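You operate a simulated robot arm through the tools that you are given. There is no shell and no other tool. Be economical: measure what you need, move in short steps, check, and stop when the job is done.

You are at the controls of a simulated robot arm. One attempt, no reset.

Task
Shut down the big-hopper mill and open its door once the rotor stops.
Fine: screw, then rotor; suction off and both bolts aside only after the Rotor still lamp lights.

It is judged by the outcome, as a careful person would: the job done as asked, and still so three seconds after it is handed in. It fails if anything else is knocked over, pushed out of place, dropped, spilled or broken.

Robot
A 7-joint arm with a two-finger parallel gripper on a trunk, on a base that drives. Base frame: it is fixed to the floor where the robot stands at the start and does not move with it; the origin is under the middle of the robot, x ahead of it, y to its left, z up. Units: cm, degrees, N and s.
Its first joint turns from -166.0 to 166.0 degrees. Places, roughly: air inlet lever [-500, 230, 50]; big hopper gate knob [40, 120, 70]; big red stop button [-530, 80, 80]; chute lever [40, 150, 70]; classifier dial [-530, 50, 80]; cooling switch [-530, 70, 100]; direction switch [-530, 40, 80]; feed dial [-530, 60, 80]; green classifier button [-530, 40, 100]; green fan button [-530, 30, 100]; green feeder button [-530, 50, 100]; green mill button [-530, 40, 100]; green rotor button [50, 30, 120]; green screw button [50, 20, 120]; green suction button [50, 30, 120]; left grease knob [-460, 230, 60]. Payload 3.43 kg.
The TCP is the grasp point between the finger pads, 3 cm short of the fingertips. In the tool frame z runs along the fingers and y along their closing line. The gripper opens to 9.4 cm. The fingers are 2.8 cm wide and 1 cm thick; the gripper's body (5 by 9.6 cm) begins 5.5 cm behind the TCP.
Orientation is that of the tool frame in the base frame, as [roll, pitch, yaw] about the fixed x, y, z axes, in that order (R = Rz(yaw) Ry(pitch) Rx(roll)). With the fingers straight down and closing along the base's y, the tool's x points along the base's -x, its y along +y and its z along -z.

Tools
- The arm moves only by the tool apply_moves. Its argument "deltas" is a list that holds one entry, the list of rows, each a list of 6 numbers: the shift along the tool's x, y, z in cm, then the turn, a rotation vector about the tool's x, y, z in degrees. In form: [[[x, y, z, ax, ay, az], ...]]. A call has 1 to 8 rows; each row is the pose to reach, as a shift and turn from the pose commanded when the call began, along the tool's axes at that moment. "claw" is the finger opening in cm, from 0 to 9.4, set as the call begins (left out, the last holds). Rows are played at 5 a second. More than 5 cm and 8.6 degrees between two rows, or a gripper value outside its range, and nothing of the call is played. A pose out of reach is approached as far as the arm can. The call stops where the force on the tool passes 90 N (or 10 N more than at its start, if that is more) or the arm is blocked; 0.2 s more then pass. Each finger travels about 4.5 cm/s and halts on what it meets, pressing with about 39 N; the grip force reading is that of the motor and also rises with nothing between the fingers. The clock runs only during rows and for 0.2 s after the last one: add rows that repeat a pose to give the fingers time. It gives the time, the measured TCP pose, the force on the tool (base axes), the opening and the grip force at its end, in the units of the frame above (readings bear some noise), with the torque about the TCP (base axes, N m) and any sound that the robot's microphone picked up.
- Cameras (640 x 400 px; columns grow to the right, rows downward): "scene" is now at [51.33, 19.58, 114.17]; the picture's right is [-0.21, -0.98, 0.00], its down [-0.37, 0.08, -0.93] and it looks along [0.91, -0.19, -0.38] (base axes); focal length 214 px, centre (320, 200). "wrist" rides on the gripper at [7.6, 1.4, -10.3] in the tool frame; the picture's right is [-0.18, 0.98, 0.00], its down [-0.75, -0.14, -0.64] and it looks along [-0.63, -0.12, 0.77] (tool axes); focal length 243 px, centre (320, 200). There is no depth. A picture from a camera that has moved, and an enlarged one, comes with that camera's place and axes in the base frame and with its lens.
- get_image(camera): a new picture of that camera. The clock stands still meanwhile.
- raise_lower(by): slides the trunk up (or, below 0, down) by that many cm; the arm and the scene camera ride with it, the base frame stays. It gives what a move gives, with no picture.
- steer(legs): drives the robot by 1 to 6 legs, each [ahead, left, turn to the left] in cm, cm and degrees, along the robot's own axes; the way and the turn of a leg run together, so that a leg with both is an arc; at most 150 cm and 180 degrees a leg. The arm and the cameras ride along, it lands a little off, and it stops where it bumps. It gives what a move gives.
- head_to(pan, tilt): turns the head with the scene camera to pan (to the left, within 103 degrees either way) and tilt (down, from -29 to 69), counted from straight ahead of the robot. It gives what a move gives.
- inspect(camera, box): a new picture of the part [left, top, right, bottom] of that camera's present view, enlarged. The clock stands still meanwhile.
- close_job(): hands the job in; it is judged then, once.

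Work in short steps. Places have to be worked out from the pictures, the camera data and where the tool is seen: move nearer, look again, correct. Check each grasp and each placing, and mend what went wrong. You have 120 turns and 98 pictures in all, those below and enlarged ones among them. Open the gripper and draw the arm clear of the work before you hand the job in, unless the task says otherwise; then end with one line.

The tools are called after ">>>" as a command line: name --argument value ..., lists and objects as JSON in quotes. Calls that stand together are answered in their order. apply_moves: Moves the arm, as the interface text tells. Its arguments: {"type":"object","properties":{"deltas":{"type":"array","items":{"type":"array","items":{"type":"array","items":{"type":"number"}}}},"claw":{"type":"number"}},"required":["deltas"]} The other tools are called the same way: raise_lower (by) slides the trunk up or down; steer (legs) drives the base; head_to (pan, tilt) turns the head that bears the scene camera; get_image (camera) takes a picture; inspect (camera, box) takes an enlarged picture of a part of a camera's view; close_job () hands the job in.

At the start:

```text
clock: 0.0
ee_pos: [14.46, 49.53, 115.16]
ee_rot: [-167.4, 20.5, -178.1]
contact_force: [-0.3, 0.1, 1.2]
torque: [0.01, 0.0, 0.01]
grip_width: 9.4
grasp_force: 0.0
trunk travel left (down, up): [-21.8, 27.2]
robot x, y, heading: [-0.04, -0.15, 0.3]
head pan, tilt: [-12.0, 22.1]
```

scene: 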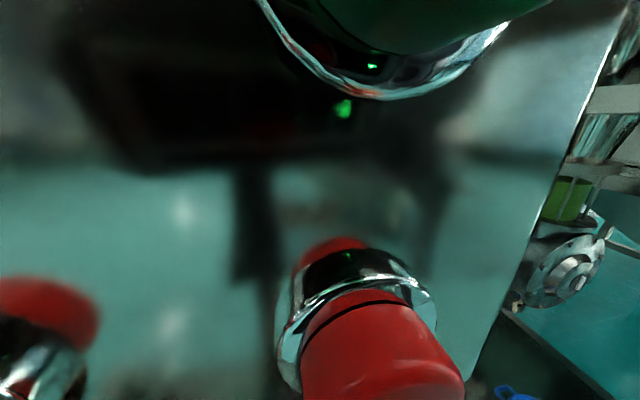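
wrist: 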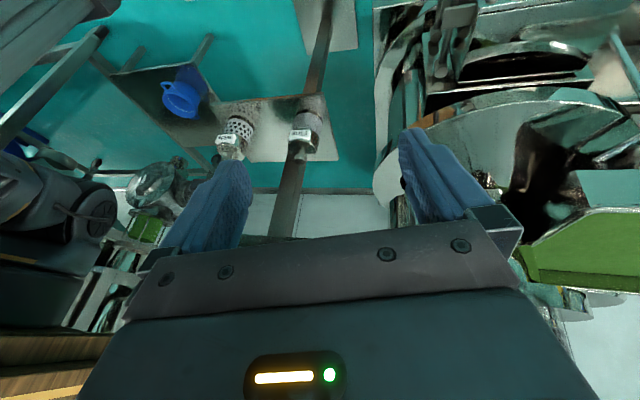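

The head camera is right up against a control panel with green and red buttons. I'll turn the head to see the layout.

>>> head_to --pan 60 --tilt 20

>>> get_image --camera "scene"

```text
clock: 1.4
ee_pos: [14.49, 49.64, 115.03]
ee_rot: [-167.3, 20.5, -178.2]
contact_force: [0.5, -0.6, 0.5]
torque: [-0.03, 0.0, -0.01]
grip_width: 9.38
grasp_force: 0.0
trunk travel left (down, up): [-21.8, 27.2]
robot x, y, heading: [0.15, -0.13, -0.0]
head pan, tilt: [60.0, 20.0]
```

```text
95 pictures are left
camera scene: at [46.92, 29.58, 114.5], right [0.87, -0.5, 0.0], down [-0.17, -0.3, -0.94], along [0.47, 0.81, -0.34], focal length 214 px, centre (320, 200)
```

scene: 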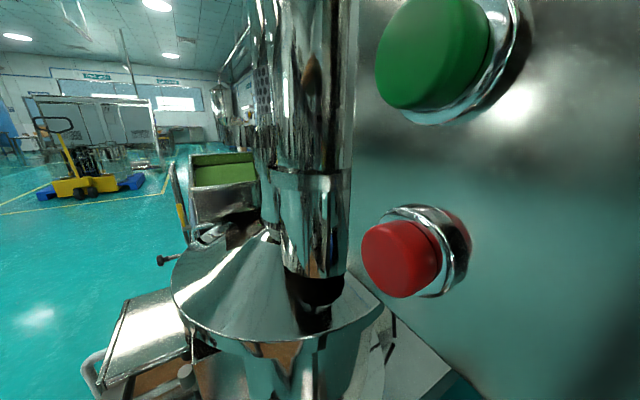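

Too close to read anything. I look behind before backing the robot off.

>>> head_to --pan 103 --tilt 25

>>> get_image --camera "scene"

>>> head_to --pan -103 --tilt 25

>>> get_image --camera "scene"

```text
clock: 2.5
ee_pos: [14.42, 49.47, 114.98]
ee_rot: [-167.3, 20.5, -178.3]
contact_force: [0.2, 0.8, -0.3]
torque: [0.01, 0.0, 0.01]
grip_width: 9.39
grasp_force: 0.0
trunk travel left (down, up): [-21.8, 27.2]
robot x, y, heading: [0.02, -0.13, -0.2]
head pan, tilt: [103.0, 25.0]
```

```text
94 pictures are left
camera scene: at [40.19, 30.5, 113.7], right [0.97, 0.22, 0.0], down [0.09, -0.41, -0.91], along [-0.2, 0.88, -0.42], focal length 214 px, centre (320, 200)
```

scene: 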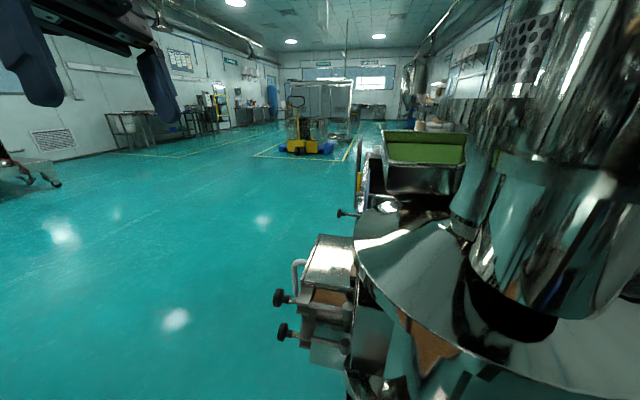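

```text
clock: 5.5
ee_pos: [14.56, 49.45, 115.0]
ee_rot: [-167.3, 20.4, -178.2]
contact_force: [1.4, -0.7, 0.1]
torque: [-0.03, 0.01, -0.01]
grip_width: 9.4
grasp_force: 0.1
trunk travel left (down, up): [-21.8, 27.2]
robot x, y, heading: [0.24, -0.17, 0.2]
head pan, tilt: [-103.0, 25.0]
```

```text
93 pictures are left
camera scene: at [40.19, 12.54, 113.7], right [-0.97, 0.22, 0.0], down [0.09, 0.41, -0.91], along [-0.2, -0.88, -0.42], focal length 214 px, centre (320, 200)
```

scene: 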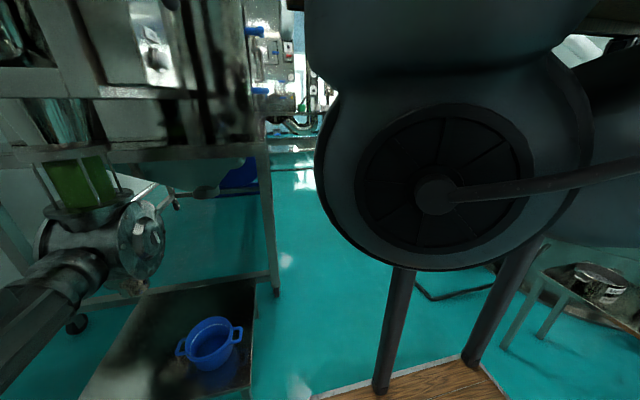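

The round thing with posts on the wooden board to the right-rear may be a loose object or the robot itself, so I look downwards on that side before backing off.

>>> head_to --pan -103 --tilt 65

>>> get_image --camera "scene"

>>> head_to --pan 103 --tilt 60

>>> get_image --camera "scene"

```text
clock: 6.6
ee_pos: [14.59, 49.69, 115.1]
ee_rot: [-167.3, 20.5, -178.2]
contact_force: [0.1, 0.6, 0.1]
torque: [0.01, 0.01, -0.05]
grip_width: 9.35
grasp_force: 0.1
trunk travel left (down, up): [-21.8, 27.2]
robot x, y, heading: [-0.14, -0.04, 0.1]
head pan, tilt: [-103.0, 65.0]
```

```text
92 pictures are left
camera scene: at [40.89, 15.6, 108.14], right [-0.97, 0.23, 0.0], down [0.2, 0.88, -0.42], along [-0.1, -0.41, -0.91], focal length 214 px, centre (320, 200)
```

scene: 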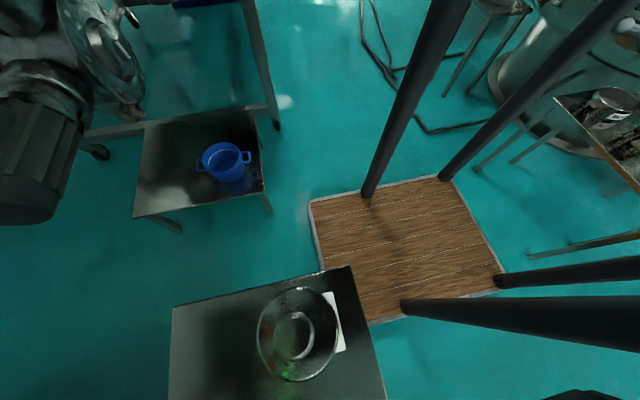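

```text
clock: 9.6
ee_pos: [14.47, 49.56, 115.12]
ee_rot: [-167.3, 20.5, -178.3]
contact_force: [0.9, 0.3, -0.5]
torque: [-0.03, 0.0, -0.03]
grip_width: 9.42
grasp_force: 0.0
trunk travel left (down, up): [-21.8, 27.2]
robot x, y, heading: [0.22, 0.1, -0.0]
head pan, tilt: [103.0, 60.0]
```

```text
91 pictures are left
camera scene: at [40.76, 28.01, 108.69], right [0.97, 0.22, 0.0], down [0.19, -0.84, -0.5], along [-0.11, 0.49, -0.87], focal length 214 px, centre (320, 200)
```

scene: 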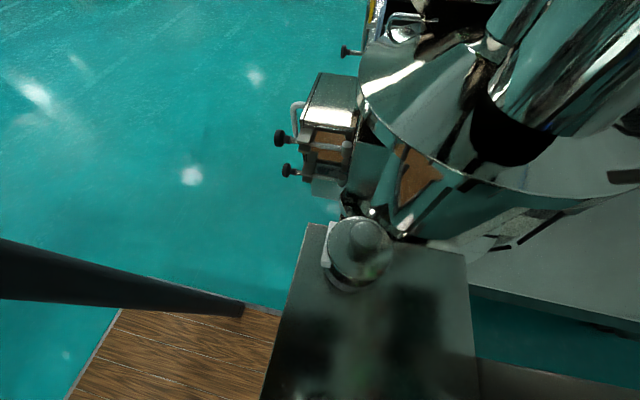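

The wooden board with posts is the robot's own base. The floor behind-left is clear, so I back off 70 cm and look at the panel.

>>> steer --legs '[[-70, 0, 0]]'

>>> head_to --pan 0 --tilt 20

>>> get_image --camera "scene"

>>> head_to --pan 50 --tilt 30

>>> get_image --camera "scene"

```text
clock: 11.9
ee_pos: [-11.4, 49.64, 115.03]
ee_rot: [-167.2, 20.5, -178.1]
contact_force: [-0.8, 0.2, -0.2]
torque: [0.0, 0.01, 0.0]
grip_width: 9.4
grasp_force: 0.0
trunk travel left (down, up): [-21.8, 27.2]
robot x, y, heading: [-25.83, -0.05, -0.1]
head pan, tilt: [103.0, 60.0]
stopped in leg 1: the robot was blocked; the commanded pose is now the measured one
```

```text
clock: 13.7
ee_pos: [-11.4, 49.69, 115.18]
ee_rot: [-167.3, 20.6, -178.3]
contact_force: [0.1, 0.6, -0.1]
torque: [0.01, 0.02, 0.0]
grip_width: 9.38
grasp_force: 0.0
trunk travel left (down, up): [-21.8, 27.2]
robot x, y, heading: [-26.07, 0.33, 0.1]
head pan, tilt: [0.0, 20.0]
```

```text
90 pictures are left
camera scene: at [25.63, 21.71, 114.5], right [0.0, -1.0, 0.0], down [-0.34, 0.0, -0.94], along [0.94, 0.0, -0.34], focal length 214 px, centre (320, 200)
```

scene: 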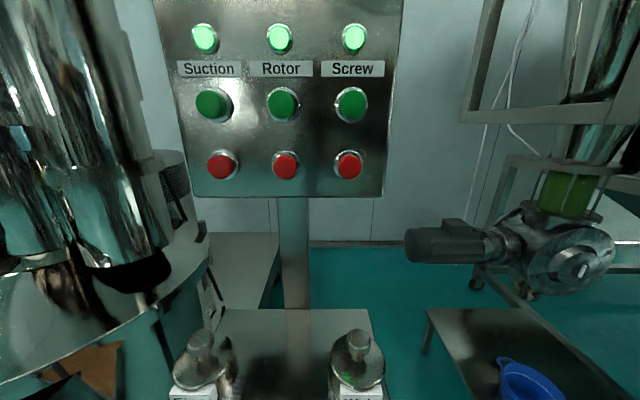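

```text
clock: 14.8
ee_pos: [-11.31, 49.7, 115.11]
ee_rot: [-167.4, 20.5, -178.2]
contact_force: [0.6, -0.2, -0.5]
torque: [-0.01, 0.0, 0.03]
grip_width: 9.39
grasp_force: 0.1
trunk travel left (down, up): [-21.8, 27.2]
robot x, y, heading: [-25.97, 0.24, -0.0]
head pan, tilt: [50.0, 30.0]
```

```text
89 pictures are left
camera scene: at [22.14, 28.63, 112.9], right [0.77, -0.64, 0.0], down [-0.32, -0.38, -0.87], along [0.56, 0.66, -0.5], focal length 214 px, centre (320, 200)
```

scene: 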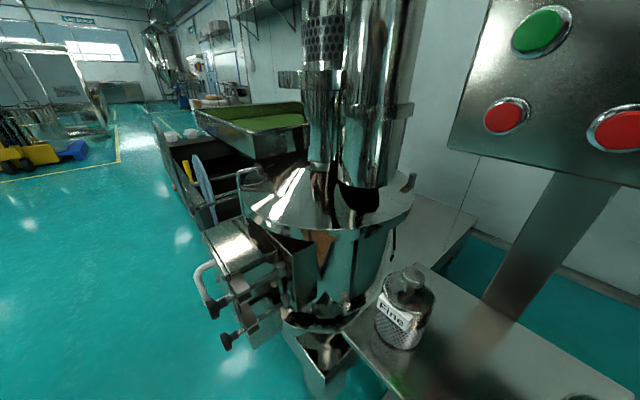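

The panel reads Suction / Rotor / Screw with lamps on and red stop buttons beneath, roughly at x≈54, z≈109, y≈35/26/18. Now I look for the "Rotor still" lamp and the bolts, and read the labels.

>>> inspect --camera "scene" --box '[170, 150, 450, 400]'

>>> head_to --pan 0 --tilt 40

>>> get_image --camera "scene"

>>> head_to --pan 50 --tilt -5

>>> get_image --camera "scene"

```text
1.60 times, centred on (310, 275) of scene
camera zoom: at [22.14, 28.63, 112.9], right [0.77, -0.64, 0.0], down [-0.32, -0.38, -0.87], along [0.56, 0.66, -0.5], focal length 343 px, centre (336, 80)
```

zoom: 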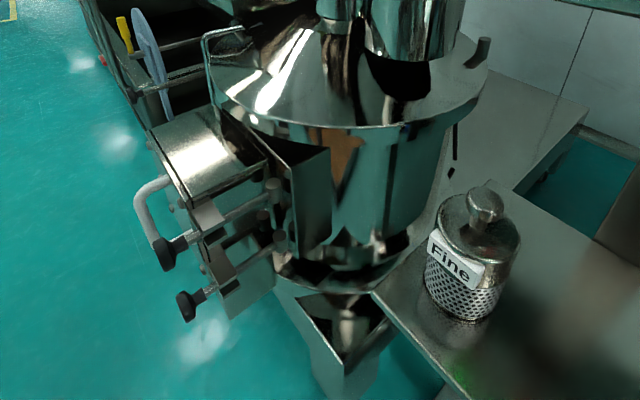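

```text
clock: 16.0
ee_pos: [-11.36, 49.75, 115.09]
ee_rot: [-167.2, 20.5, -178.3]
contact_force: [0.7, 0.3, 0.6]
torque: [0.04, -0.02, 0.01]
grip_width: 9.41
grasp_force: 0.0
trunk travel left (down, up): [-21.8, 27.2]
robot x, y, heading: [-26.01, 0.08, -0.1]
head pan, tilt: [0.0, 40.0]
```

```text
87 pictures are left
camera scene: at [24.82, 21.72, 111.37], right [0.0, -1.0, 0.0], down [-0.64, 0.0, -0.77], along [0.77, 0.0, -0.64], focal length 214 px, centre (320, 200)
```

scene: 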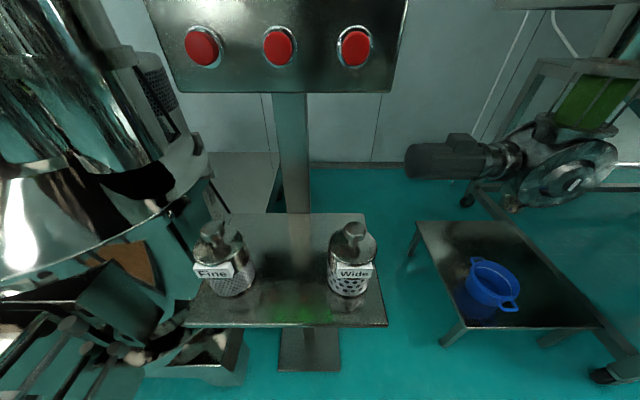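

```text
clock: 17.2
ee_pos: [-11.34, 49.83, 115.01]
ee_rot: [-167.3, 20.5, -178.2]
contact_force: [-0.3, -0.4, 0.8]
torque: [0.03, -0.01, -0.03]
grip_width: 9.41
grasp_force: 0.0
trunk travel left (down, up): [-21.8, 27.2]
robot x, y, heading: [-25.73, 0.18, 0.0]
head pan, tilt: [50.0, -5.0]
```

```text
86 pictures are left
camera scene: at [21.95, 28.41, 118.5], right [0.77, -0.64, 0.0], down [0.06, 0.07, -1.0], along [0.64, 0.76, 0.09], focal length 214 px, centre (320, 200)
```

scene: 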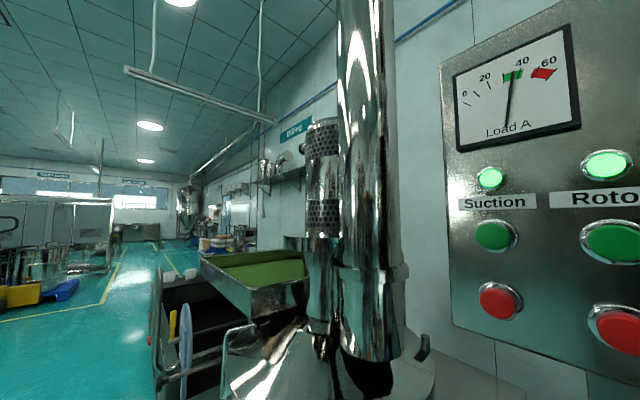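

The panel has a load ammeter too. I look at the panel's upper part for the "Rotor still" lamp.

>>> head_to --pan 0 --tilt -5

>>> get_image --camera "scene"

>>> get_image --camera "wrist"

```text
clock: 18.4
ee_pos: [-11.42, 49.73, 115.02]
ee_rot: [-167.3, 20.5, -178.3]
contact_force: [0.4, 0.8, -0.1]
torque: [-0.01, -0.03, 0.01]
grip_width: 9.41
grasp_force: 0.1
trunk travel left (down, up): [-21.8, 27.2]
robot x, y, heading: [-26.27, 0.22, -0.1]
head pan, tilt: [0.0, -5.0]
```

```text
85 pictures are left
camera scene: at [25.07, 21.72, 118.51], right [0.0, -1.0, 0.0], down [0.09, 0.0, -1.0], along [1.0, 0.0, 0.09], focal length 214 px, centre (320, 200)
```

scene: 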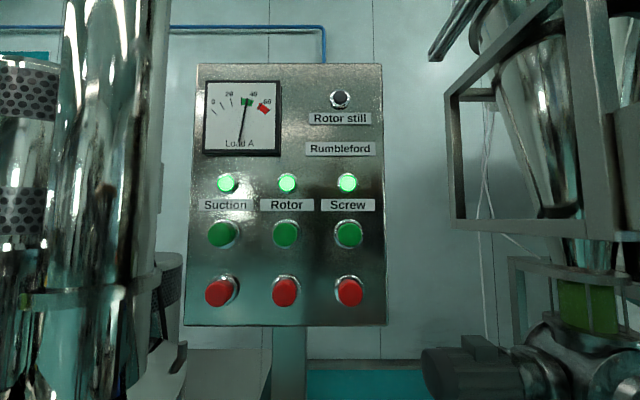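

```text
84 pictures are left
camera wrist: at [-22.03, 53.02, 121.44], right [0.22, 0.97, -0.14], down [0.48, 0.02, 0.88], along [0.85, -0.26, -0.46], focal length 243 px, centre (320, 200)
```

wrist: 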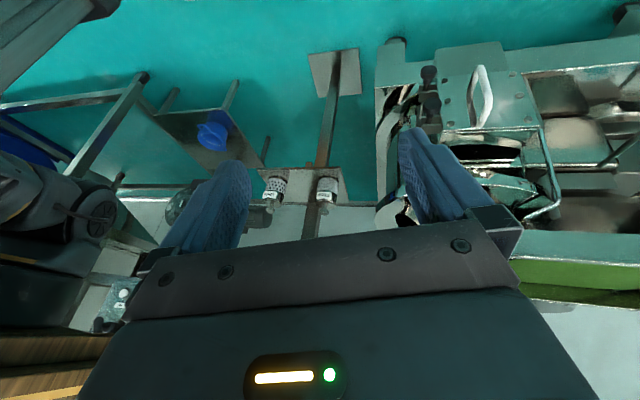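

The panel is fully visible: Rotor still lamp dark at upper right. A bench with a pot seems to be what the base bumped. I first turn the gripper to point horizontally forward, closing it, at its present clear place.

>>> apply_moves --deltas '[[[0, 0, 0, -1.27, -8.3, 1.15], [0, 0, 0, -2.54, -16.6, 2.3], [0, 0, 0, -3.81, -24.9, 3.45], [0, 0, 0, -5.08, -33.2, 4.6], [0, 0, 0, -6.35, -41.5, 5.75], [0, 0, 0, -7.62, -49.8, 6.9], [0, 0, 0, -8.89, -58.1, 8.05], [0, 0, 0, -10.16, -66.4, 9.2]]]' --claw 0

>>> get_image --camera "wrist"

>>> head_to --pan 80 --tilt 10

>>> get_image --camera "scene"

```text
clock: 19.9
ee_pos: [-21.43, 45.0, 117.2]
ee_rot: [177.9, 73.5, -171.8]
contact_force: [-1.2, 1.2, -2.9]
torque: [0.0, -0.21, -0.09]
grip_width: 0.0
grasp_force: 33.2
trunk travel left (down, up): [-21.8, 27.2]
robot x, y, heading: [-25.81, -0.15, 0.2]
head pan, tilt: [0.0, -5.0]
stopped in row 7: the arm was blocked; the commanded pose is now the measured one
```

```text
83 pictures are left
camera wrist: at [-33.58, 44.26, 112.75], right [-0.12, 0.97, 0.19], down [-0.37, -0.22, 0.9], along [0.92, 0.04, 0.39], focal length 243 px, centre (320, 200)
```

wrist: 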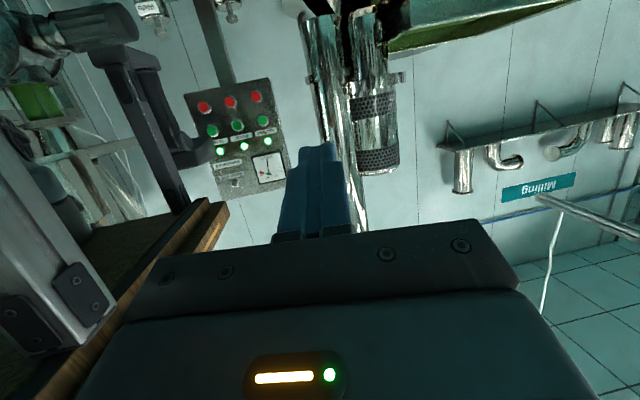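

```text
clock: 21.5
ee_pos: [-21.5, 45.12, 116.88]
ee_rot: [179.0, 73.6, -170.5]
contact_force: [-0.4, -0.2, 0.2]
torque: [-0.02, 0.0, 0.02]
grip_width: 0.01
grasp_force: 33.0
trunk travel left (down, up): [-21.8, 27.2]
robot x, y, heading: [-26.02, 0.09, 0.2]
head pan, tilt: [80.0, 10.0]
```

```text
82 pictures are left
camera scene: at [17.56, 30.68, 116.33], right [0.98, -0.17, 0.0], down [-0.03, -0.17, -0.99], along [0.17, 0.97, -0.17], focal length 214 px, centre (320, 200)
```

scene: 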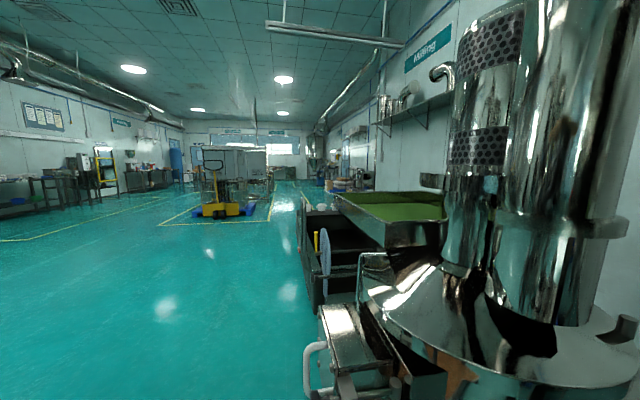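

The gripper now points forward, slightly left and down; the stop was from lacking room near the shoulder. I extend it forward about 35 cm while levelling it.

>>> apply_moves --deltas '[[[-0.26, -0.69, 4.44, 1.1, -2, 0], [-0.52, -1.38, 8.88, 2.2, -4, 0], [-0.79, -2.06, 13.3, 3.4, -6, 0], [-1.05, -2.75, 17.75, 4.5, -8, 0], [-1.3, -3.44, 22.2, 5.6, -10, 0], [-1.57, -4.1, 26.6, 6.7, -12, 0], [-1.84, -4.8, 31.06, 7.9, -14, 0], [-2.1, -5.5, 35.5, 9, -16, 0]]]'

>>> head_to --pan 20 --tilt 10

>>> get_image --camera "scene"

```text
clock: 22.1
ee_pos: [-22.28, 40.47, 116.15]
ee_rot: [175.1, 76.7, -164.7]
contact_force: [-0.2, 0.5, 0.5]
torque: [0.01, -0.02, -0.03]
grip_width: 0.0
grasp_force: 33.0
trunk travel left (down, up): [-21.8, 27.2]
robot x, y, heading: [-26.3, 0.1, -0.1]
head pan, tilt: [80.0, 10.0]
stopped in row 2: the arm was blocked; the commanded pose is now the measured one
```

```text
clock: 23.4
ee_pos: [-22.53, 40.72, 116.04]
ee_rot: [176.6, 76.8, -163.4]
contact_force: [0.3, 0.3, 0.1]
torque: [0.0, -0.04, -0.01]
grip_width: 0.01
grasp_force: 33.3
trunk travel left (down, up): [-21.8, 27.2]
robot x, y, heading: [-25.82, -0.04, 0.1]
head pan, tilt: [20.0, 10.0]
```

```text
81 pictures are left
camera scene: at [24.81, 24.7, 116.28], right [0.34, -0.94, 0.0], down [-0.16, -0.06, -0.99], along [0.93, 0.34, -0.17], focal length 214 px, centre (320, 200)
```

scene: 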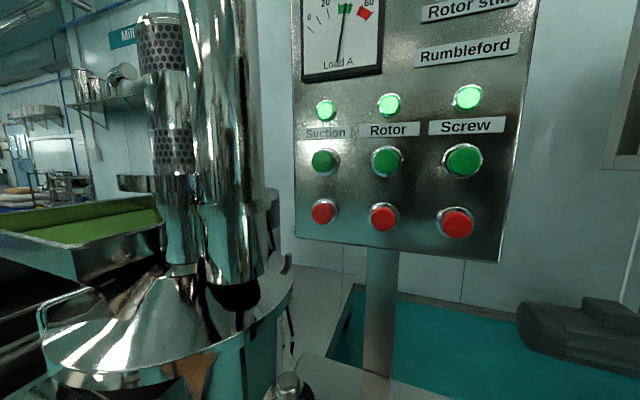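

Still blocked near the shoulder, so I try pure translation outward (forward and left) without any turn.

>>> apply_moves --deltas '[[[-0.8, 0.65, 3.6, 0, 0, 0], [-1.7, 1.3, 7.2, 0, 0, 0], [-2.5, 1.95, 10.8, 0, 0, 0], [-3.3, 2.6, 14.3, 0, 0, 0], [-4.2, 3.25, 17.9, 0, 0, 0], [-5, 3.9, 21.5, 0, 0, 0]]]'

>>> get_image --camera "wrist"

```text
clock: 24.0
ee_pos: [-24.31, 39.2, 116.94]
ee_rot: [172.9, 76.2, -155.4]
contact_force: [-0.5, -0.7, 0.1]
torque: [-0.02, -0.06, 0.02]
grip_width: 0.02
grasp_force: 33.0
trunk travel left (down, up): [-21.8, 27.2]
robot x, y, heading: [-25.8, 0.42, 0.2]
head pan, tilt: [20.0, 10.0]
stopped in row 3: the arm was blocked; the commanded pose is now the measured one
```

```text
80 pictures are left
camera wrist: at [-35.2, 34.42, 111.97], right [-0.47, 0.86, 0.21], down [-0.29, -0.38, 0.88], along [0.83, 0.36, 0.43], focal length 243 px, centre (320, 200)
```

wrist: 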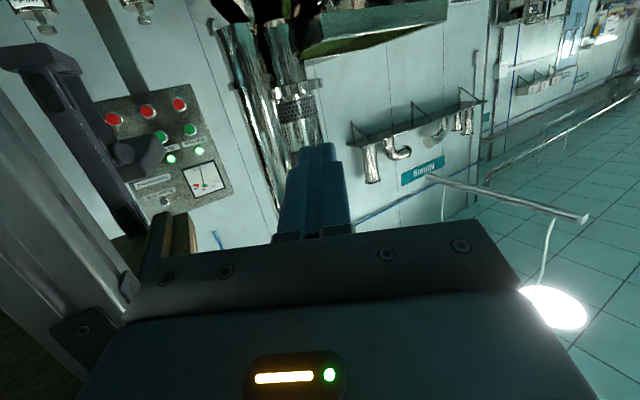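

The wrist is jammed in an awkward tangential pose. I undo the turn to point down again, then extend before turning.

>>> apply_moves --deltas '[[[0, 0, 0, 0, 8.3, 0], [0, 0, 0, 0, 16.6, 0], [0, 0, 0, 0, 24.9, 0], [0, 0, 0, 0, 33.2, 0], [0, 0, 0, 0, 41.5, 0], [0, 0, 0, 0, 49.8, 0], [0, 0, 0, 0, 58, 0], [0, 0, 0, 0, 66, 0]]]'

```text
clock: 26.0
ee_pos: [-22.41, 45.0, 112.53]
ee_rot: [-176.5, 13.2, -148.0]
contact_force: [0.2, 0.0, -0.3]
torque: [-0.02, 0.02, 0.02]
grip_width: 0.01
grasp_force: 33.3
out of reach, approached as far as the arm can: row 4, 5, 6, 7, 8
trunk travel left (down, up): [-21.8, 27.2]
robot x, y, heading: [-25.4, -0.21, 0.0]
head pan, tilt: [20.0, 10.0]
stopped in row 8: the arm was blocked; the commanded pose is now the measured one
```

Pointing down again. Now I extend about 28 cm forward in this posture.

>>> apply_moves --deltas '[[[-3.5, -1.4, 1.64, 0, 0, 0], [-7, -2.8, 3.3, 0, 0, 0], [-10.5, -4.2, 4.9, 0, 0, 0], [-14, -5.6, 6.6, 0, 0, 0], [-17.6, -7, 8.2, 0, 0, 0], [-21.1, -8.4, 9.8, 0, 0, 0], [-24.6, -9.9, 11.5, 0, 0, 0]]]'

```text
clock: 27.5
ee_pos: [-6.36, 48.51, 108.79]
ee_rot: [-177.6, 13.4, -137.2]
contact_force: [-0.5, 0.7, -0.4]
torque: [-0.02, 0.01, 0.0]
grip_width: 0.0
grasp_force: 32.7
trunk travel left (down, up): [-21.8, 27.2]
robot x, y, heading: [-26.12, -0.04, -0.3]
head pan, tilt: [20.0, 10.0]
stopped in row 7: the arm was blocked; the commanded pose is now the measured one
```

It moved 16 cm and stopped again. I look at the arm with the head to see what hinders it.

>>> head_to --pan 103 --tilt 0

>>> get_image --camera "scene"

>>> get_image --camera "wrist"

```text
clock: 29.1
ee_pos: [-6.45, 48.47, 108.8]
ee_rot: [-177.6, 13.2, -137.2]
contact_force: [0.1, -0.2, -0.7]
torque: [-0.04, 0.0, 0.01]
grip_width: 0.0
grasp_force: 33.2
trunk travel left (down, up): [-21.8, 27.2]
robot x, y, heading: [-25.86, 0.36, 0.0]
head pan, tilt: [103.0, 0.0]
```

```text
79 pictures are left
camera scene: at [14.29, 30.49, 117.73], right [0.97, 0.22, 0.0], down [0.0, 0.0, -1.0], along [-0.22, 0.97, 0.0], focal length 214 px, centre (320, 200)
```

scene: 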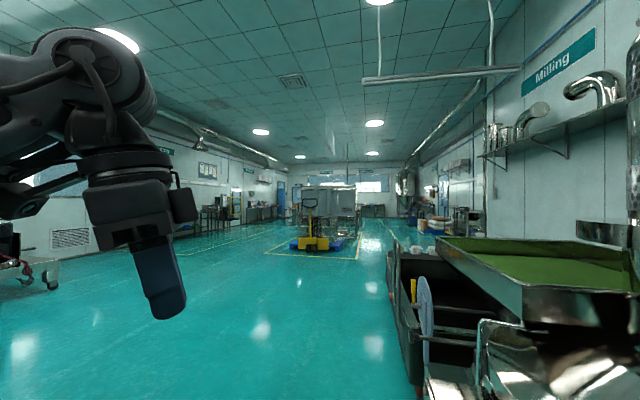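

```text
78 pictures are left
camera wrist: at [-14.75, 43.24, 116.95], right [-0.53, 0.85, 0.0], down [0.51, 0.31, 0.8], along [0.68, 0.43, -0.6], focal length 243 px, centre (320, 200)
```

wrist: 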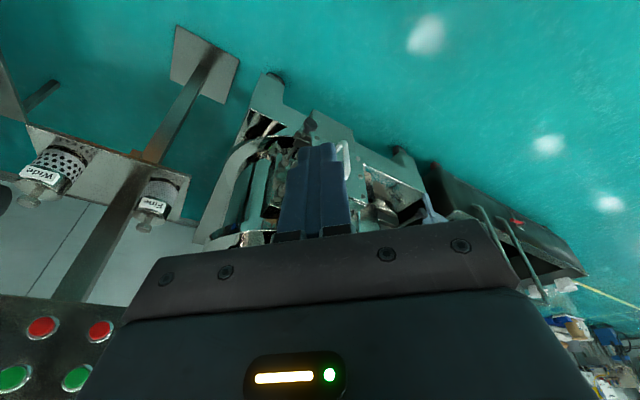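

The path ahead of the arm is free; perhaps the steps are too brisk. I extend with smaller steps.

>>> apply_moves --deltas '[[[-2.4, -0.9, 1, 0, 0, 0], [-4.7, -1.8, 2, 0, 0, 0], [-7.1, -2.8, 2.9, 0, 0, 0], [-9.4, -3.7, 3.9, 0, 0, 0], [-11.8, -4.6, 4.9, 0, 0, 0], [-14.2, -5.5, 5.9, 0, 0, 0], [-16.5, -6.5, 6.8, 0, 0, 0], [-18.9, -7.4, 7.8, 0, 0, 0]]]'

```text
clock: 29.9
ee_pos: [-7.86, 50.03, 108.33]
ee_rot: [-178.6, 13.3, -127.7]
contact_force: [-0.1, -0.5, 1.1]
torque: [0.01, -0.02, 0.03]
grip_width: 0.01
grasp_force: 32.9
trunk travel left (down, up): [-21.8, 27.2]
robot x, y, heading: [-26.3, 0.19, 0.1]
head pan, tilt: [103.0, 0.0]
stopped in row 4: the arm was blocked; the commanded pose is now the measured one
```

The arm seems unable to swing forward past the head boom; it works on the robot's left. Plan: use the arm pointing to the robot's left and later turn the robot so its left faces the panel. I turn the tool to point outward (left) now.

>>> apply_moves --deltas '[[[-0.9, 0.7, 0.2, -3.1, -7, -2.3], [-1.8, 1.5, 0.4, -6.2, -14, -4.6], [-2.8, 2.2, 0.6, -9.4, -21, -6.9], [-3.7, 3, 0.8, -12.5, -28, -9.2], [-4.6, 3.7, 1, -15.6, -35, -11.5], [-5.5, 4.4, 1.2, -18.7, -42, -13.8], [-6.4, 5.2, 1.4, -21.8, -49, -16.1], [-7.4, 5.9, 1.6, -25, -56, -18.4]]]'

>>> get_image --camera "scene"

```text
clock: 31.1
ee_pos: [-16.02, 52.35, 118.0]
ee_rot: [156.3, 47.5, -120.5]
contact_force: [0.6, -0.8, -0.8]
torque: [0.02, 0.0, -0.01]
grip_width: 0.0
grasp_force: 33.2
trunk travel left (down, up): [-21.8, 27.2]
robot x, y, heading: [-25.91, -0.05, 0.2]
head pan, tilt: [103.0, 0.0]
stopped in row 5: the arm was blocked; the commanded pose is now the measured one
```

```text
77 pictures are left
camera scene: at [14.06, 30.16, 117.93], right [0.97, 0.23, 0.0], down [0.0, 0.0, -1.0], along [-0.23, 0.97, 0.0], focal length 214 px, centre (320, 200)
```

scene: 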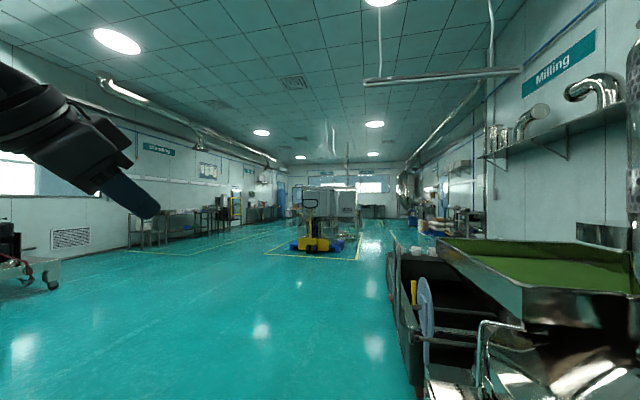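

The tool now points left and 38° down but the arm is cramped high. I extend outward-left and down, where there's free floor, to find workspace.

>>> apply_moves --deltas '[[[0.4, -0.15, 3.5, 0, 0, 0], [0.8, -0.3, 7, 0, 0, 0], [1.15, -0.45, 10.5, 0, 0, 0], [1.5, -0.6, 14, 0, 0, 0], [1.9, -0.75, 17.6, 0, 0, 0], [2.3, -0.9, 21.1, 0, 0, 0]]]'

```text
clock: 31.7
ee_pos: [-27.79, 51.94, 114.6]
ee_rot: [153.2, 48.7, -110.8]
contact_force: [-0.5, -0.1, 0.1]
torque: [0.0, -0.02, -0.02]
grip_width: 0.0
grasp_force: 32.9
trunk travel left (down, up): [-21.8, 27.2]
robot x, y, heading: [-25.86, 0.13, 0.0]
head pan, tilt: [103.0, 0.0]
stopped in row 3: the arm was blocked; the commanded pose is now the measured one
```

The TCP swung backwards instead. I look at the arm's shape now.

>>> get_image --camera "scene"

>>> get_image --camera "wrist"

```text
76 pictures are left
camera scene: at [13.98, 30.24, 117.56], right [0.97, 0.23, 0.0], down [0.0, 0.0, -1.0], along [-0.23, 0.97, 0.0], focal length 214 px, centre (320, 200)
```

scene: 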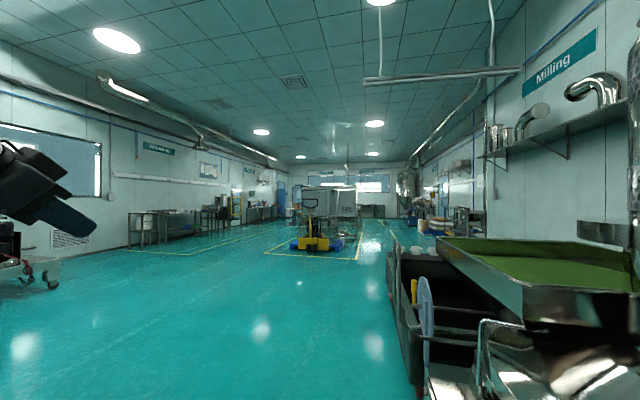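

```text
75 pictures are left
camera wrist: at [-28.89, 39.2, 115.31], right [-0.9, 0.11, 0.43], down [0.43, -0.04, 0.9], along [0.12, 0.99, -0.01], focal length 243 px, centre (320, 200)
```

wrist: 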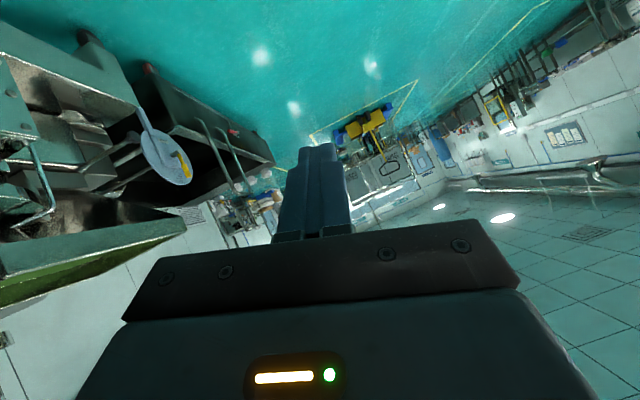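

Testing a simple short push along the tool's own axis from this posture.

>>> apply_moves --deltas '[[[0, 0, 2, 0, 0, 0], [0, 0, 4, 0, 0, 0], [0, 0, 6, 0, 0, 0], [0, 0, 8, 0, 0, 0]]]'

```text
clock: 32.6
ee_pos: [-37.69, 50.5, 112.51]
ee_rot: [151.9, 49.5, -102.1]
contact_force: [-0.3, 0.3, -0.3]
torque: [0.02, -0.01, -0.01]
grip_width: 0.0
grasp_force: 33.0
trunk travel left (down, up): [-21.8, 27.2]
robot x, y, heading: [-25.97, 0.16, -0.1]
head pan, tilt: [103.0, 0.0]
stopped in row 4: the arm was blocked; the commanded pose is now the measured one
```

Joint 1 keeps swinging left, so the configuration is poor here. I return the tool to point down and lower it, to see whether the reach opens up.

>>> apply_moves --deltas '[[[0, 0, 0, 2.6, 6.4, 0], [0, 0, 0, 5.1, 12.8, 0], [0, 0, 0, 7.7, 19.1, 0], [0, 0, 0, 10.2, 25.5, 0], [2.8, -1.1, 2.1, 12.8, 31.9, 0], [5.7, -2.2, 4.3, 15.4, 38.3, 0], [8.5, -3.4, 6.4, 17.9, 44.6, 0], [11.4, -4.5, 8.6, 20.5, 51, 0]]]'

```text
clock: 34.4
ee_pos: [-36.92, 51.02, 97.16]
ee_rot: [-179.9, -0.5, -89.7]
contact_force: [-0.2, 0.4, -0.8]
torque: [-0.02, -0.03, 0.02]
grip_width: 0.0
grasp_force: 32.9
trunk travel left (down, up): [-21.8, 27.2]
robot x, y, heading: [-26.05, 0.01, 0.3]
head pan, tilt: [103.0, 0.0]
```

Fully tracked: tool straight down, z 97. Now extend outward 15 cm and swing forward 15 cm.

>>> apply_moves --deltas '[[[-2.5, -2.5, 0, 0, 0, 0], [-5, -5, 0, 0, 0, 0], [-7.5, -7.5, 0, 0, 0, 0], [-10, -10, 0, 0, 0, 0], [-12.5, -12.5, 0, 0, 0, 0], [-15, -15, 0, 0, 0, 0]]]'

```text
clock: 35.5
ee_pos: [-36.39, 55.86, 95.89]
ee_rot: [-179.6, -1.1, -79.0]
contact_force: [0.5, 0.0, 0.0]
torque: [0.02, -0.01, -0.01]
grip_width: 0.0
grasp_force: 32.8
trunk travel left (down, up): [-21.8, 27.2]
robot x, y, heading: [-26.28, 0.18, -0.2]
head pan, tilt: [103.0, 0.0]
stopped in row 5: the arm was blocked; the commanded pose is now the measured one
```

Outward gained only 5 cm and joint 1 swung left again. I test lowering further, purely vertical, then outward.

>>> apply_moves --deltas '[[[0, 0, 3, 0, 0, 0], [0, 0, 6, 0, 0, 0], [0, 0, 9, 0, 0, 0], [0, 0, 12, 0, 0, 0], [0, 0, 15, 0, 0, 0], [0, 0, 18, 0, 0, 0]]]'

>>> apply_moves --deltas '[[[-2, 0, 0, 0, 0, 0], [-4, 0, 0, 0, 0, 0], [-6, 0, 0, 0, 0, 0], [-8, 0, 0, 0, 0, 0]]]'

>>> get_image --camera "scene"

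```text
clock: 36.8
ee_pos: [-46.86, 51.57, 93.89]
ee_rot: [175.0, 7.1, -71.2]
contact_force: [-0.2, -0.3, -0.4]
torque: [-0.01, -0.01, 0.05]
grip_width: 0.0
grasp_force: 32.9
trunk travel left (down, up): [-21.8, 27.2]
robot x, y, heading: [-25.55, -0.01, 0.2]
head pan, tilt: [103.0, 0.0]
stopped in row 6: the arm was blocked; the commanded pose is now the measured one
```

```text
clock: 37.6
ee_pos: [-56.46, 48.36, 91.68]
ee_rot: [175.6, 5.2, -62.3]
contact_force: [-0.9, -0.3, -0.1]
torque: [-0.05, 0.0, 0.02]
grip_width: 0.0
grasp_force: 32.9
out of reach, approached as far as the arm can: row 4
trunk travel left (down, up): [-21.8, 27.2]
robot x, y, heading: [-25.95, 0.26, -0.2]
head pan, tilt: [103.0, 0.0]
stopped in row 4: the arm was blocked; the commanded pose is now the measured one
```

```text
74 pictures are left
camera scene: at [14.3, 30.49, 117.7], right [0.97, 0.23, 0.0], down [0.0, 0.0, -1.0], along [-0.23, 0.97, 0.0], focal length 214 px, centre (320, 200)
```

scene: 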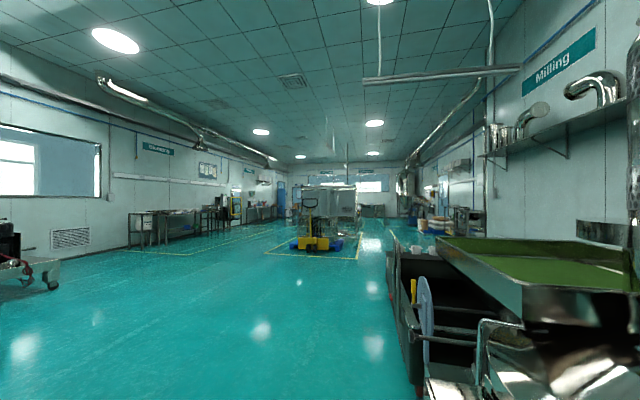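

Inward moves seem to track while outward ones trip. I try pulling inward, small steps, then see if the arm can swing forward at a smaller radius.

>>> apply_moves --deltas '[[[2.5, 0, 0, 0, 0, 0], [5, 0, 0, 0, 0, 0], [7.5, 0, 0, 0, 0, 0], [10, 0, 0, 0, 0, 0], [12.5, 0, 0, 0, 0, 0], [15, 0, 0, 0, 0, 0]]]'

>>> apply_moves --deltas '[[[0, -2.5, 0, 0, 0, -4], [0, -5, 0, 0, 0, -8], [0, -7.5, 0, 0, 0, -12], [0, -10, 0, 0, 0, -16], [0, -12.5, 0, 0, 0, -20], [0, -15, 0, 0, 0, -24]]]'

```text
clock: 39.0
ee_pos: [-52.62, 38.53, 88.48]
ee_rot: [175.6, 5.2, -62.2]
contact_force: [0.4, 0.5, 0.1]
torque: [0.02, 0.0, -0.04]
grip_width: 0.01
grasp_force: 32.8
out of reach, approached as far as the arm can: row 4, 5, 6
trunk travel left (down, up): [-21.8, 27.2]
robot x, y, heading: [-25.71, 0.11, 0.1]
head pan, tilt: [103.0, 0.0]
```

```text
clock: 40.4
ee_pos: [-39.46, 45.79, 87.16]
ee_rot: [178.1, 6.5, -38.0]
contact_force: [0.1, 0.5, -0.3]
torque: [0.0, 0.01, 0.01]
grip_width: 0.0
grasp_force: 32.6
out of reach, approached as far as the arm can: row 1, 2, 3, 4, 5, 6
trunk travel left (down, up): [-21.8, 27.2]
robot x, y, heading: [-26.1, 0.12, 0.0]
head pan, tilt: [103.0, 0.0]
```

Swinging right now tracks (some out of reach but unblocked). I continue swinging forward to about rel (20,48), turning the tool's x to face the robot axis.

>>> apply_moves --deltas '[[[3.1, -2.8, 0, 0, 0, 8], [6.2, -5.6, 0, 0, 0, 16], [9.4, -8.4, 0, 0, 0, 24], [12.5, -11.2, 0, 0, 0, 32], [15.6, -14, 0, 0, 0, 40], [18.7, -16.8, 0, 0, 0, 48], [21.9, -19.6, 0, 0, 0, 56], [25, -22.4, 0, 0, 0, 64]]]'

>>> get_image --camera "scene"

```text
clock: 42.4
ee_pos: [-15.59, 46.99, 84.35]
ee_rot: [172.8, 1.0, -90.6]
contact_force: [0.3, -1.0, -0.8]
torque: [-0.02, 0.01, 0.01]
grip_width: 0.0
grasp_force: 33.2
out of reach, approached as far as the arm can: row 1, 2, 3
trunk travel left (down, up): [-21.8, 27.2]
robot x, y, heading: [-25.37, -0.2, -0.0]
head pan, tilt: [103.0, 0.0]
stopped in row 8: the arm was blocked; the commanded pose is now the measured one
```

```text
73 pictures are left
camera scene: at [13.71, 30.84, 117.76], right [0.97, 0.23, 0.0], down [0.01, 0.0, -1.0], along [-0.23, 0.97, 0.0], focal length 214 px, centre (320, 200)
```

scene: 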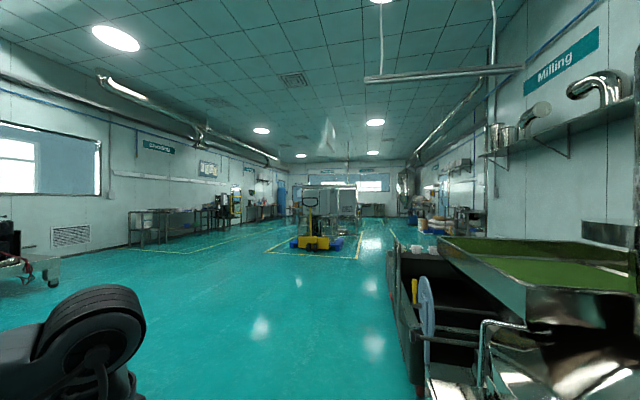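

I tilt down to see the arm's links.

>>> head_to --pan 103 --tilt 45

>>> get_image --camera "scene"

```text
clock: 43.5
ee_pos: [-15.49, 47.14, 84.18]
ee_rot: [173.1, 0.8, -90.6]
contact_force: [-0.1, -0.2, 0.2]
torque: [0.03, 0.02, 0.01]
grip_width: 0.02
grasp_force: 33.0
trunk travel left (down, up): [-21.8, 27.2]
robot x, y, heading: [-26.41, 0.12, 0.2]
head pan, tilt: [103.0, 45.0]
```

```text
72 pictures are left
camera scene: at [13.92, 29.98, 110.77], right [0.97, 0.23, 0.0], down [0.16, -0.69, -0.7], along [-0.16, 0.69, -0.71], focal length 214 px, centre (320, 200)
```

scene: 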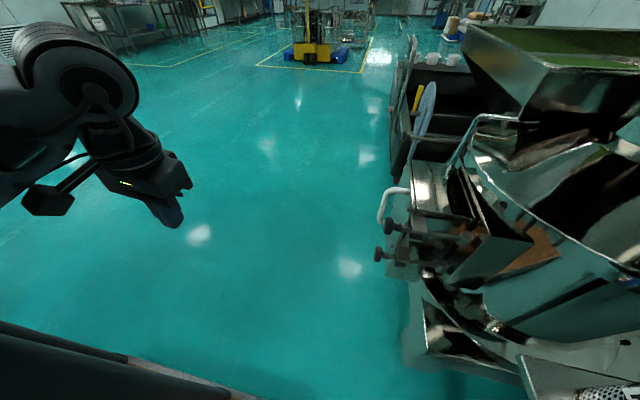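

The forearm comes from behind; here there is more freedom. I try tilting the tool outward (left) at this lower height.

>>> apply_moves --deltas '[[[0, 0, 0, 0, -8, 0], [0, 0, 0, 0, -16, 0], [0, 0, 0, 0, -24, 0], [0, 0, 0, 0, -32, 0], [0, 0, 0, 0, -40, 0], [0, 0, 0, 0, -48, 0], [0, 0, 0, 0, -56, 0], [0, 0, 0, 0, -64, 0]]]'

>>> get_image --camera "scene"

```text
clock: 44.2
ee_pos: [-24.12, 47.92, 85.49]
ee_rot: [173.2, 17.9, -82.0]
contact_force: [0.1, 0.7, 0.4]
torque: [-0.02, 0.03, 0.02]
grip_width: 0.02
grasp_force: 33.0
trunk travel left (down, up): [-21.8, 27.2]
robot x, y, heading: [-25.89, 0.25, -0.2]
head pan, tilt: [103.0, 45.0]
stopped in row 3: the arm was blocked; the commanded pose is now the measured one
```

```text
71 pictures are left
camera scene: at [14.15, 29.79, 110.47], right [0.97, 0.23, 0.0], down [0.16, -0.69, -0.71], along [-0.16, 0.69, -0.71], focal length 214 px, centre (320, 200)
```

scene: 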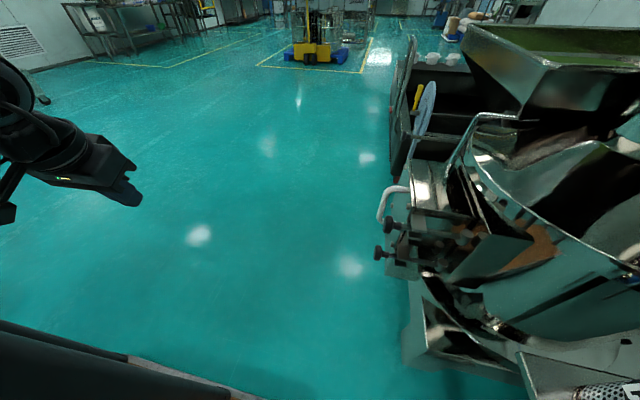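

Each stop shows the first joint being pushed left while the rest tracks: the elbow is likely touching what I backed into behind the robot. I drive forward 16 cm to free it.

>>> steer --legs '[[16, 0, 0]]'

>>> apply_moves --deltas '[[[0, 0, 0, 0, -8, 0], [0, 0, 0, 0, -16, 0], [0, 0, 0, 0, -24, 0], [0, 0, 0, 0, -32, 0], [0, 0, 0, 0, -40, 0]]]'

```text
clock: 45.7
ee_pos: [-7.91, 47.84, 85.24]
ee_rot: [173.5, 17.7, -81.7]
contact_force: [0.5, 0.5, 0.0]
torque: [-0.04, 0.01, 0.01]
grip_width: 0.03
grasp_force: 33.5
trunk travel left (down, up): [-21.8, 27.2]
robot x, y, heading: [-9.63, 0.31, -0.1]
head pan, tilt: [103.0, 45.0]
```

```text
clock: 46.5
ee_pos: [-16.7, 48.0, 91.76]
ee_rot: [161.4, 43.0, -86.7]
contact_force: [-0.1, 0.0, -0.6]
torque: [0.01, -0.02, -0.03]
grip_width: 0.0
grasp_force: 32.8
trunk travel left (down, up): [-21.8, 27.2]
robot x, y, heading: [-9.59, -0.02, -0.2]
head pan, tilt: [103.0, 45.0]
stopped in row 4: the arm was blocked; the commanded pose is now the measured one
```

Still limited. I look to the right-rear with the head, where the big round arm joint was seen earlier, to understand the elbow.

>>> head_to --pan -103 --tilt 10

>>> get_image --camera "scene"

>>> get_image --camera "wrist"

```text
clock: 49.5
ee_pos: [-16.77, 47.87, 91.69]
ee_rot: [161.8, 42.8, -86.2]
contact_force: [-0.1, -0.4, -0.1]
torque: [0.0, 0.0, 0.02]
grip_width: 0.01
grasp_force: 33.0
trunk travel left (down, up): [-21.8, 27.2]
robot x, y, heading: [-9.89, 0.05, 0.3]
head pan, tilt: [-103.0, 10.0]
```

```text
70 pictures are left
camera scene: at [29.99, 12.69, 116.27], right [-0.97, 0.22, 0.0], down [0.04, 0.17, -0.98], along [-0.22, -0.96, -0.17], focal length 214 px, centre (320, 200)
```

scene: 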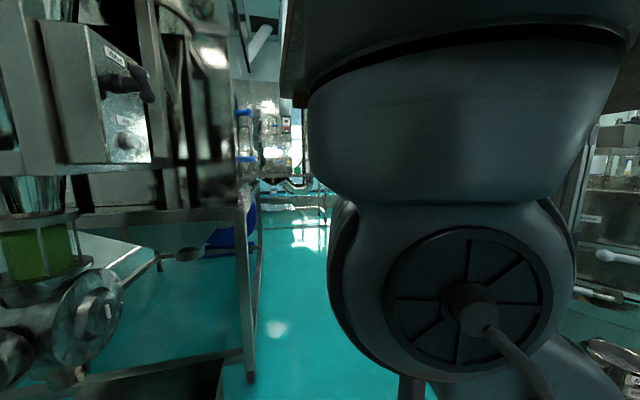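

```text
69 pictures are left
camera wrist: at [-14.14, 35.5, 93.87], right [-0.93, -0.14, 0.35], down [0.32, 0.19, 0.93], along [-0.19, 0.97, -0.13], focal length 243 px, centre (320, 200)
```

wrist: 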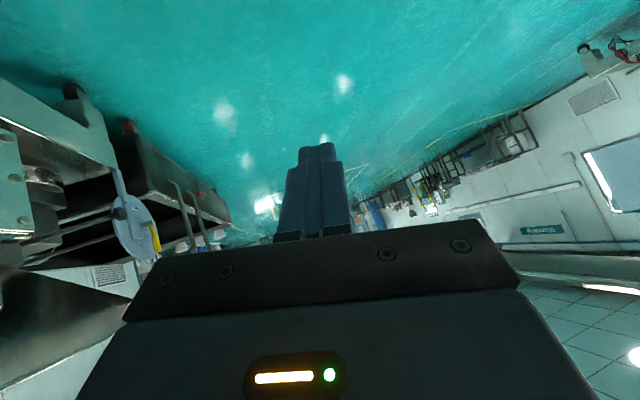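

Now it is clear: the arm hangs upside-down from a deck, between posts; its first joint is near 25 cm ahead of the robot's middle, and the left front post plus the hanging head confine it. I move the arm forward off the post, pointing down and lower.

>>> apply_moves --deltas '[[[1, -3, -0.1, 2.4, 7.2, 0], [2.1, -5.9, -0.1, 4.9, 14.5, 0], [3.1, -8.9, -0.2, 7.3, 21.7, 0], [4.1, -11.8, -0.3, 9.7, 28.9, 0], [5.2, -14.8, -0.3, 12.2, 36.2, 0], [6.2, -17.7, -0.4, 14.6, 43.4, 0]]]'

>>> head_to --pan 103 --tilt 35

>>> get_image --camera "scene"

```text
clock: 50.2
ee_pos: [-17.41, 42.67, 88.73]
ee_rot: [170.6, 28.5, -72.2]
contact_force: [0.3, 0.8, -0.1]
torque: [0.01, 0.0, -0.03]
grip_width: 0.01
grasp_force: 33.6
trunk travel left (down, up): [-21.8, 27.2]
robot x, y, heading: [-9.5, -0.32, 0.1]
head pan, tilt: [-103.0, 10.0]
stopped in row 3: the arm was blocked; the commanded pose is now the measured one
```

```text
clock: 53.2
ee_pos: [-17.35, 42.56, 88.84]
ee_rot: [170.5, 28.6, -72.4]
contact_force: [0.1, 0.0, -0.7]
torque: [0.0, -0.02, -0.02]
grip_width: 0.0
grasp_force: 33.3
trunk travel left (down, up): [-21.8, 27.2]
robot x, y, heading: [-9.77, 0.45, 0.0]
head pan, tilt: [103.0, 35.0]
```

```text
68 pictures are left
camera scene: at [30.29, 30.19, 112.22], right [0.97, 0.23, 0.0], down [0.13, -0.56, -0.82], along [-0.18, 0.8, -0.57], focal length 214 px, centre (320, 200)
```

scene: 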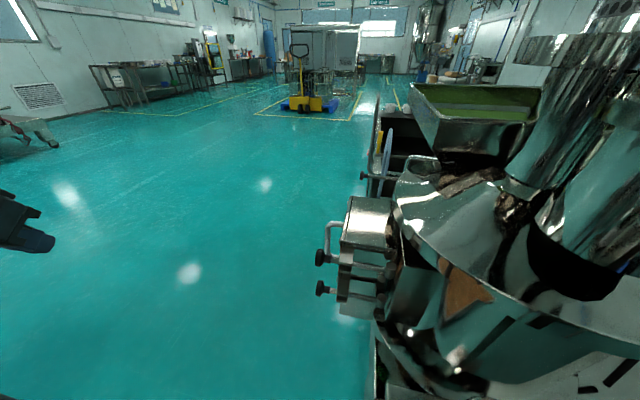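

I test a pure forward translation from here, which tracked before.

>>> apply_moves --deltas '[[[0.8, -2.7, 0.6, 0, 0, 0], [1.6, -5.4, 1.2, 0, 0, 0], [2.4, -8.1, 1.8, 0, 0, 0], [3.2, -10.8, 2.4, 0, 0, 0]]]'

```text
clock: 54.0
ee_pos: [-21.04, 36.41, 87.91]
ee_rot: [173.6, 32.8, -55.1]
contact_force: [-0.6, 0.3, -0.8]
torque: [0.03, -0.08, 0.01]
grip_width: 0.02
grasp_force: 32.8
trunk travel left (down, up): [-21.8, 27.2]
robot x, y, heading: [-9.53, 0.07, 0.1]
head pan, tilt: [103.0, 35.0]
stopped in row 4: the arm was blocked; the commanded pose is now the measured one
```

Evidence suggests the forearm is hooked behind the left front post. I take one view to verify before acting.

>>> head_to --pan 103 --tilt 20

>>> get_image --camera "scene"

>>> get_image --camera "wrist"

```text
clock: 54.8
ee_pos: [-21.03, 36.38, 87.84]
ee_rot: [173.6, 32.3, -54.9]
contact_force: [0.2, 0.0, 1.0]
torque: [0.02, 0.0, 0.01]
grip_width: 0.03
grasp_force: 32.5
trunk travel left (down, up): [-21.8, 27.2]
robot x, y, heading: [-10.0, 0.23, 0.0]
head pan, tilt: [103.0, 20.0]
```

```text
67 pictures are left
camera scene: at [30.1, 30.69, 114.56], right [0.97, 0.23, 0.0], down [0.08, -0.33, -0.94], along [-0.21, 0.92, -0.34], focal length 214 px, centre (320, 200)
```

scene: 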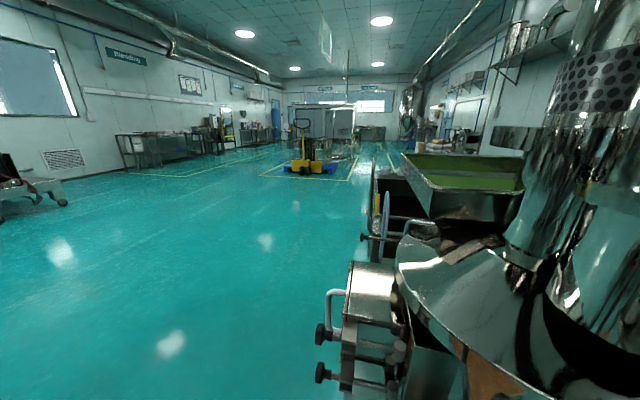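

```text
66 pictures are left
camera wrist: at [-14.38, 26.42, 92.42], right [-0.86, -0.48, 0.19], down [0.0, 0.37, 0.93], along [-0.52, 0.79, -0.32], focal length 243 px, centre (320, 200)
```

wrist: 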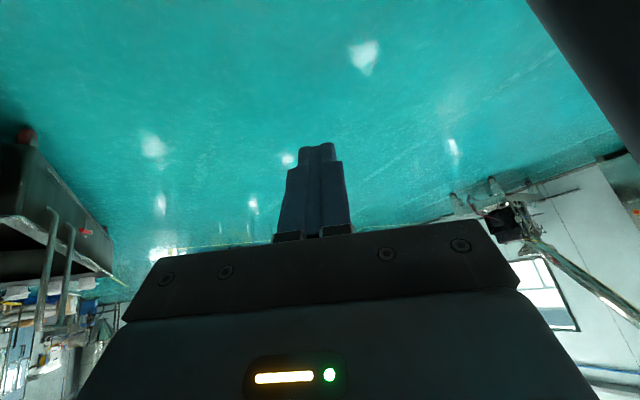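

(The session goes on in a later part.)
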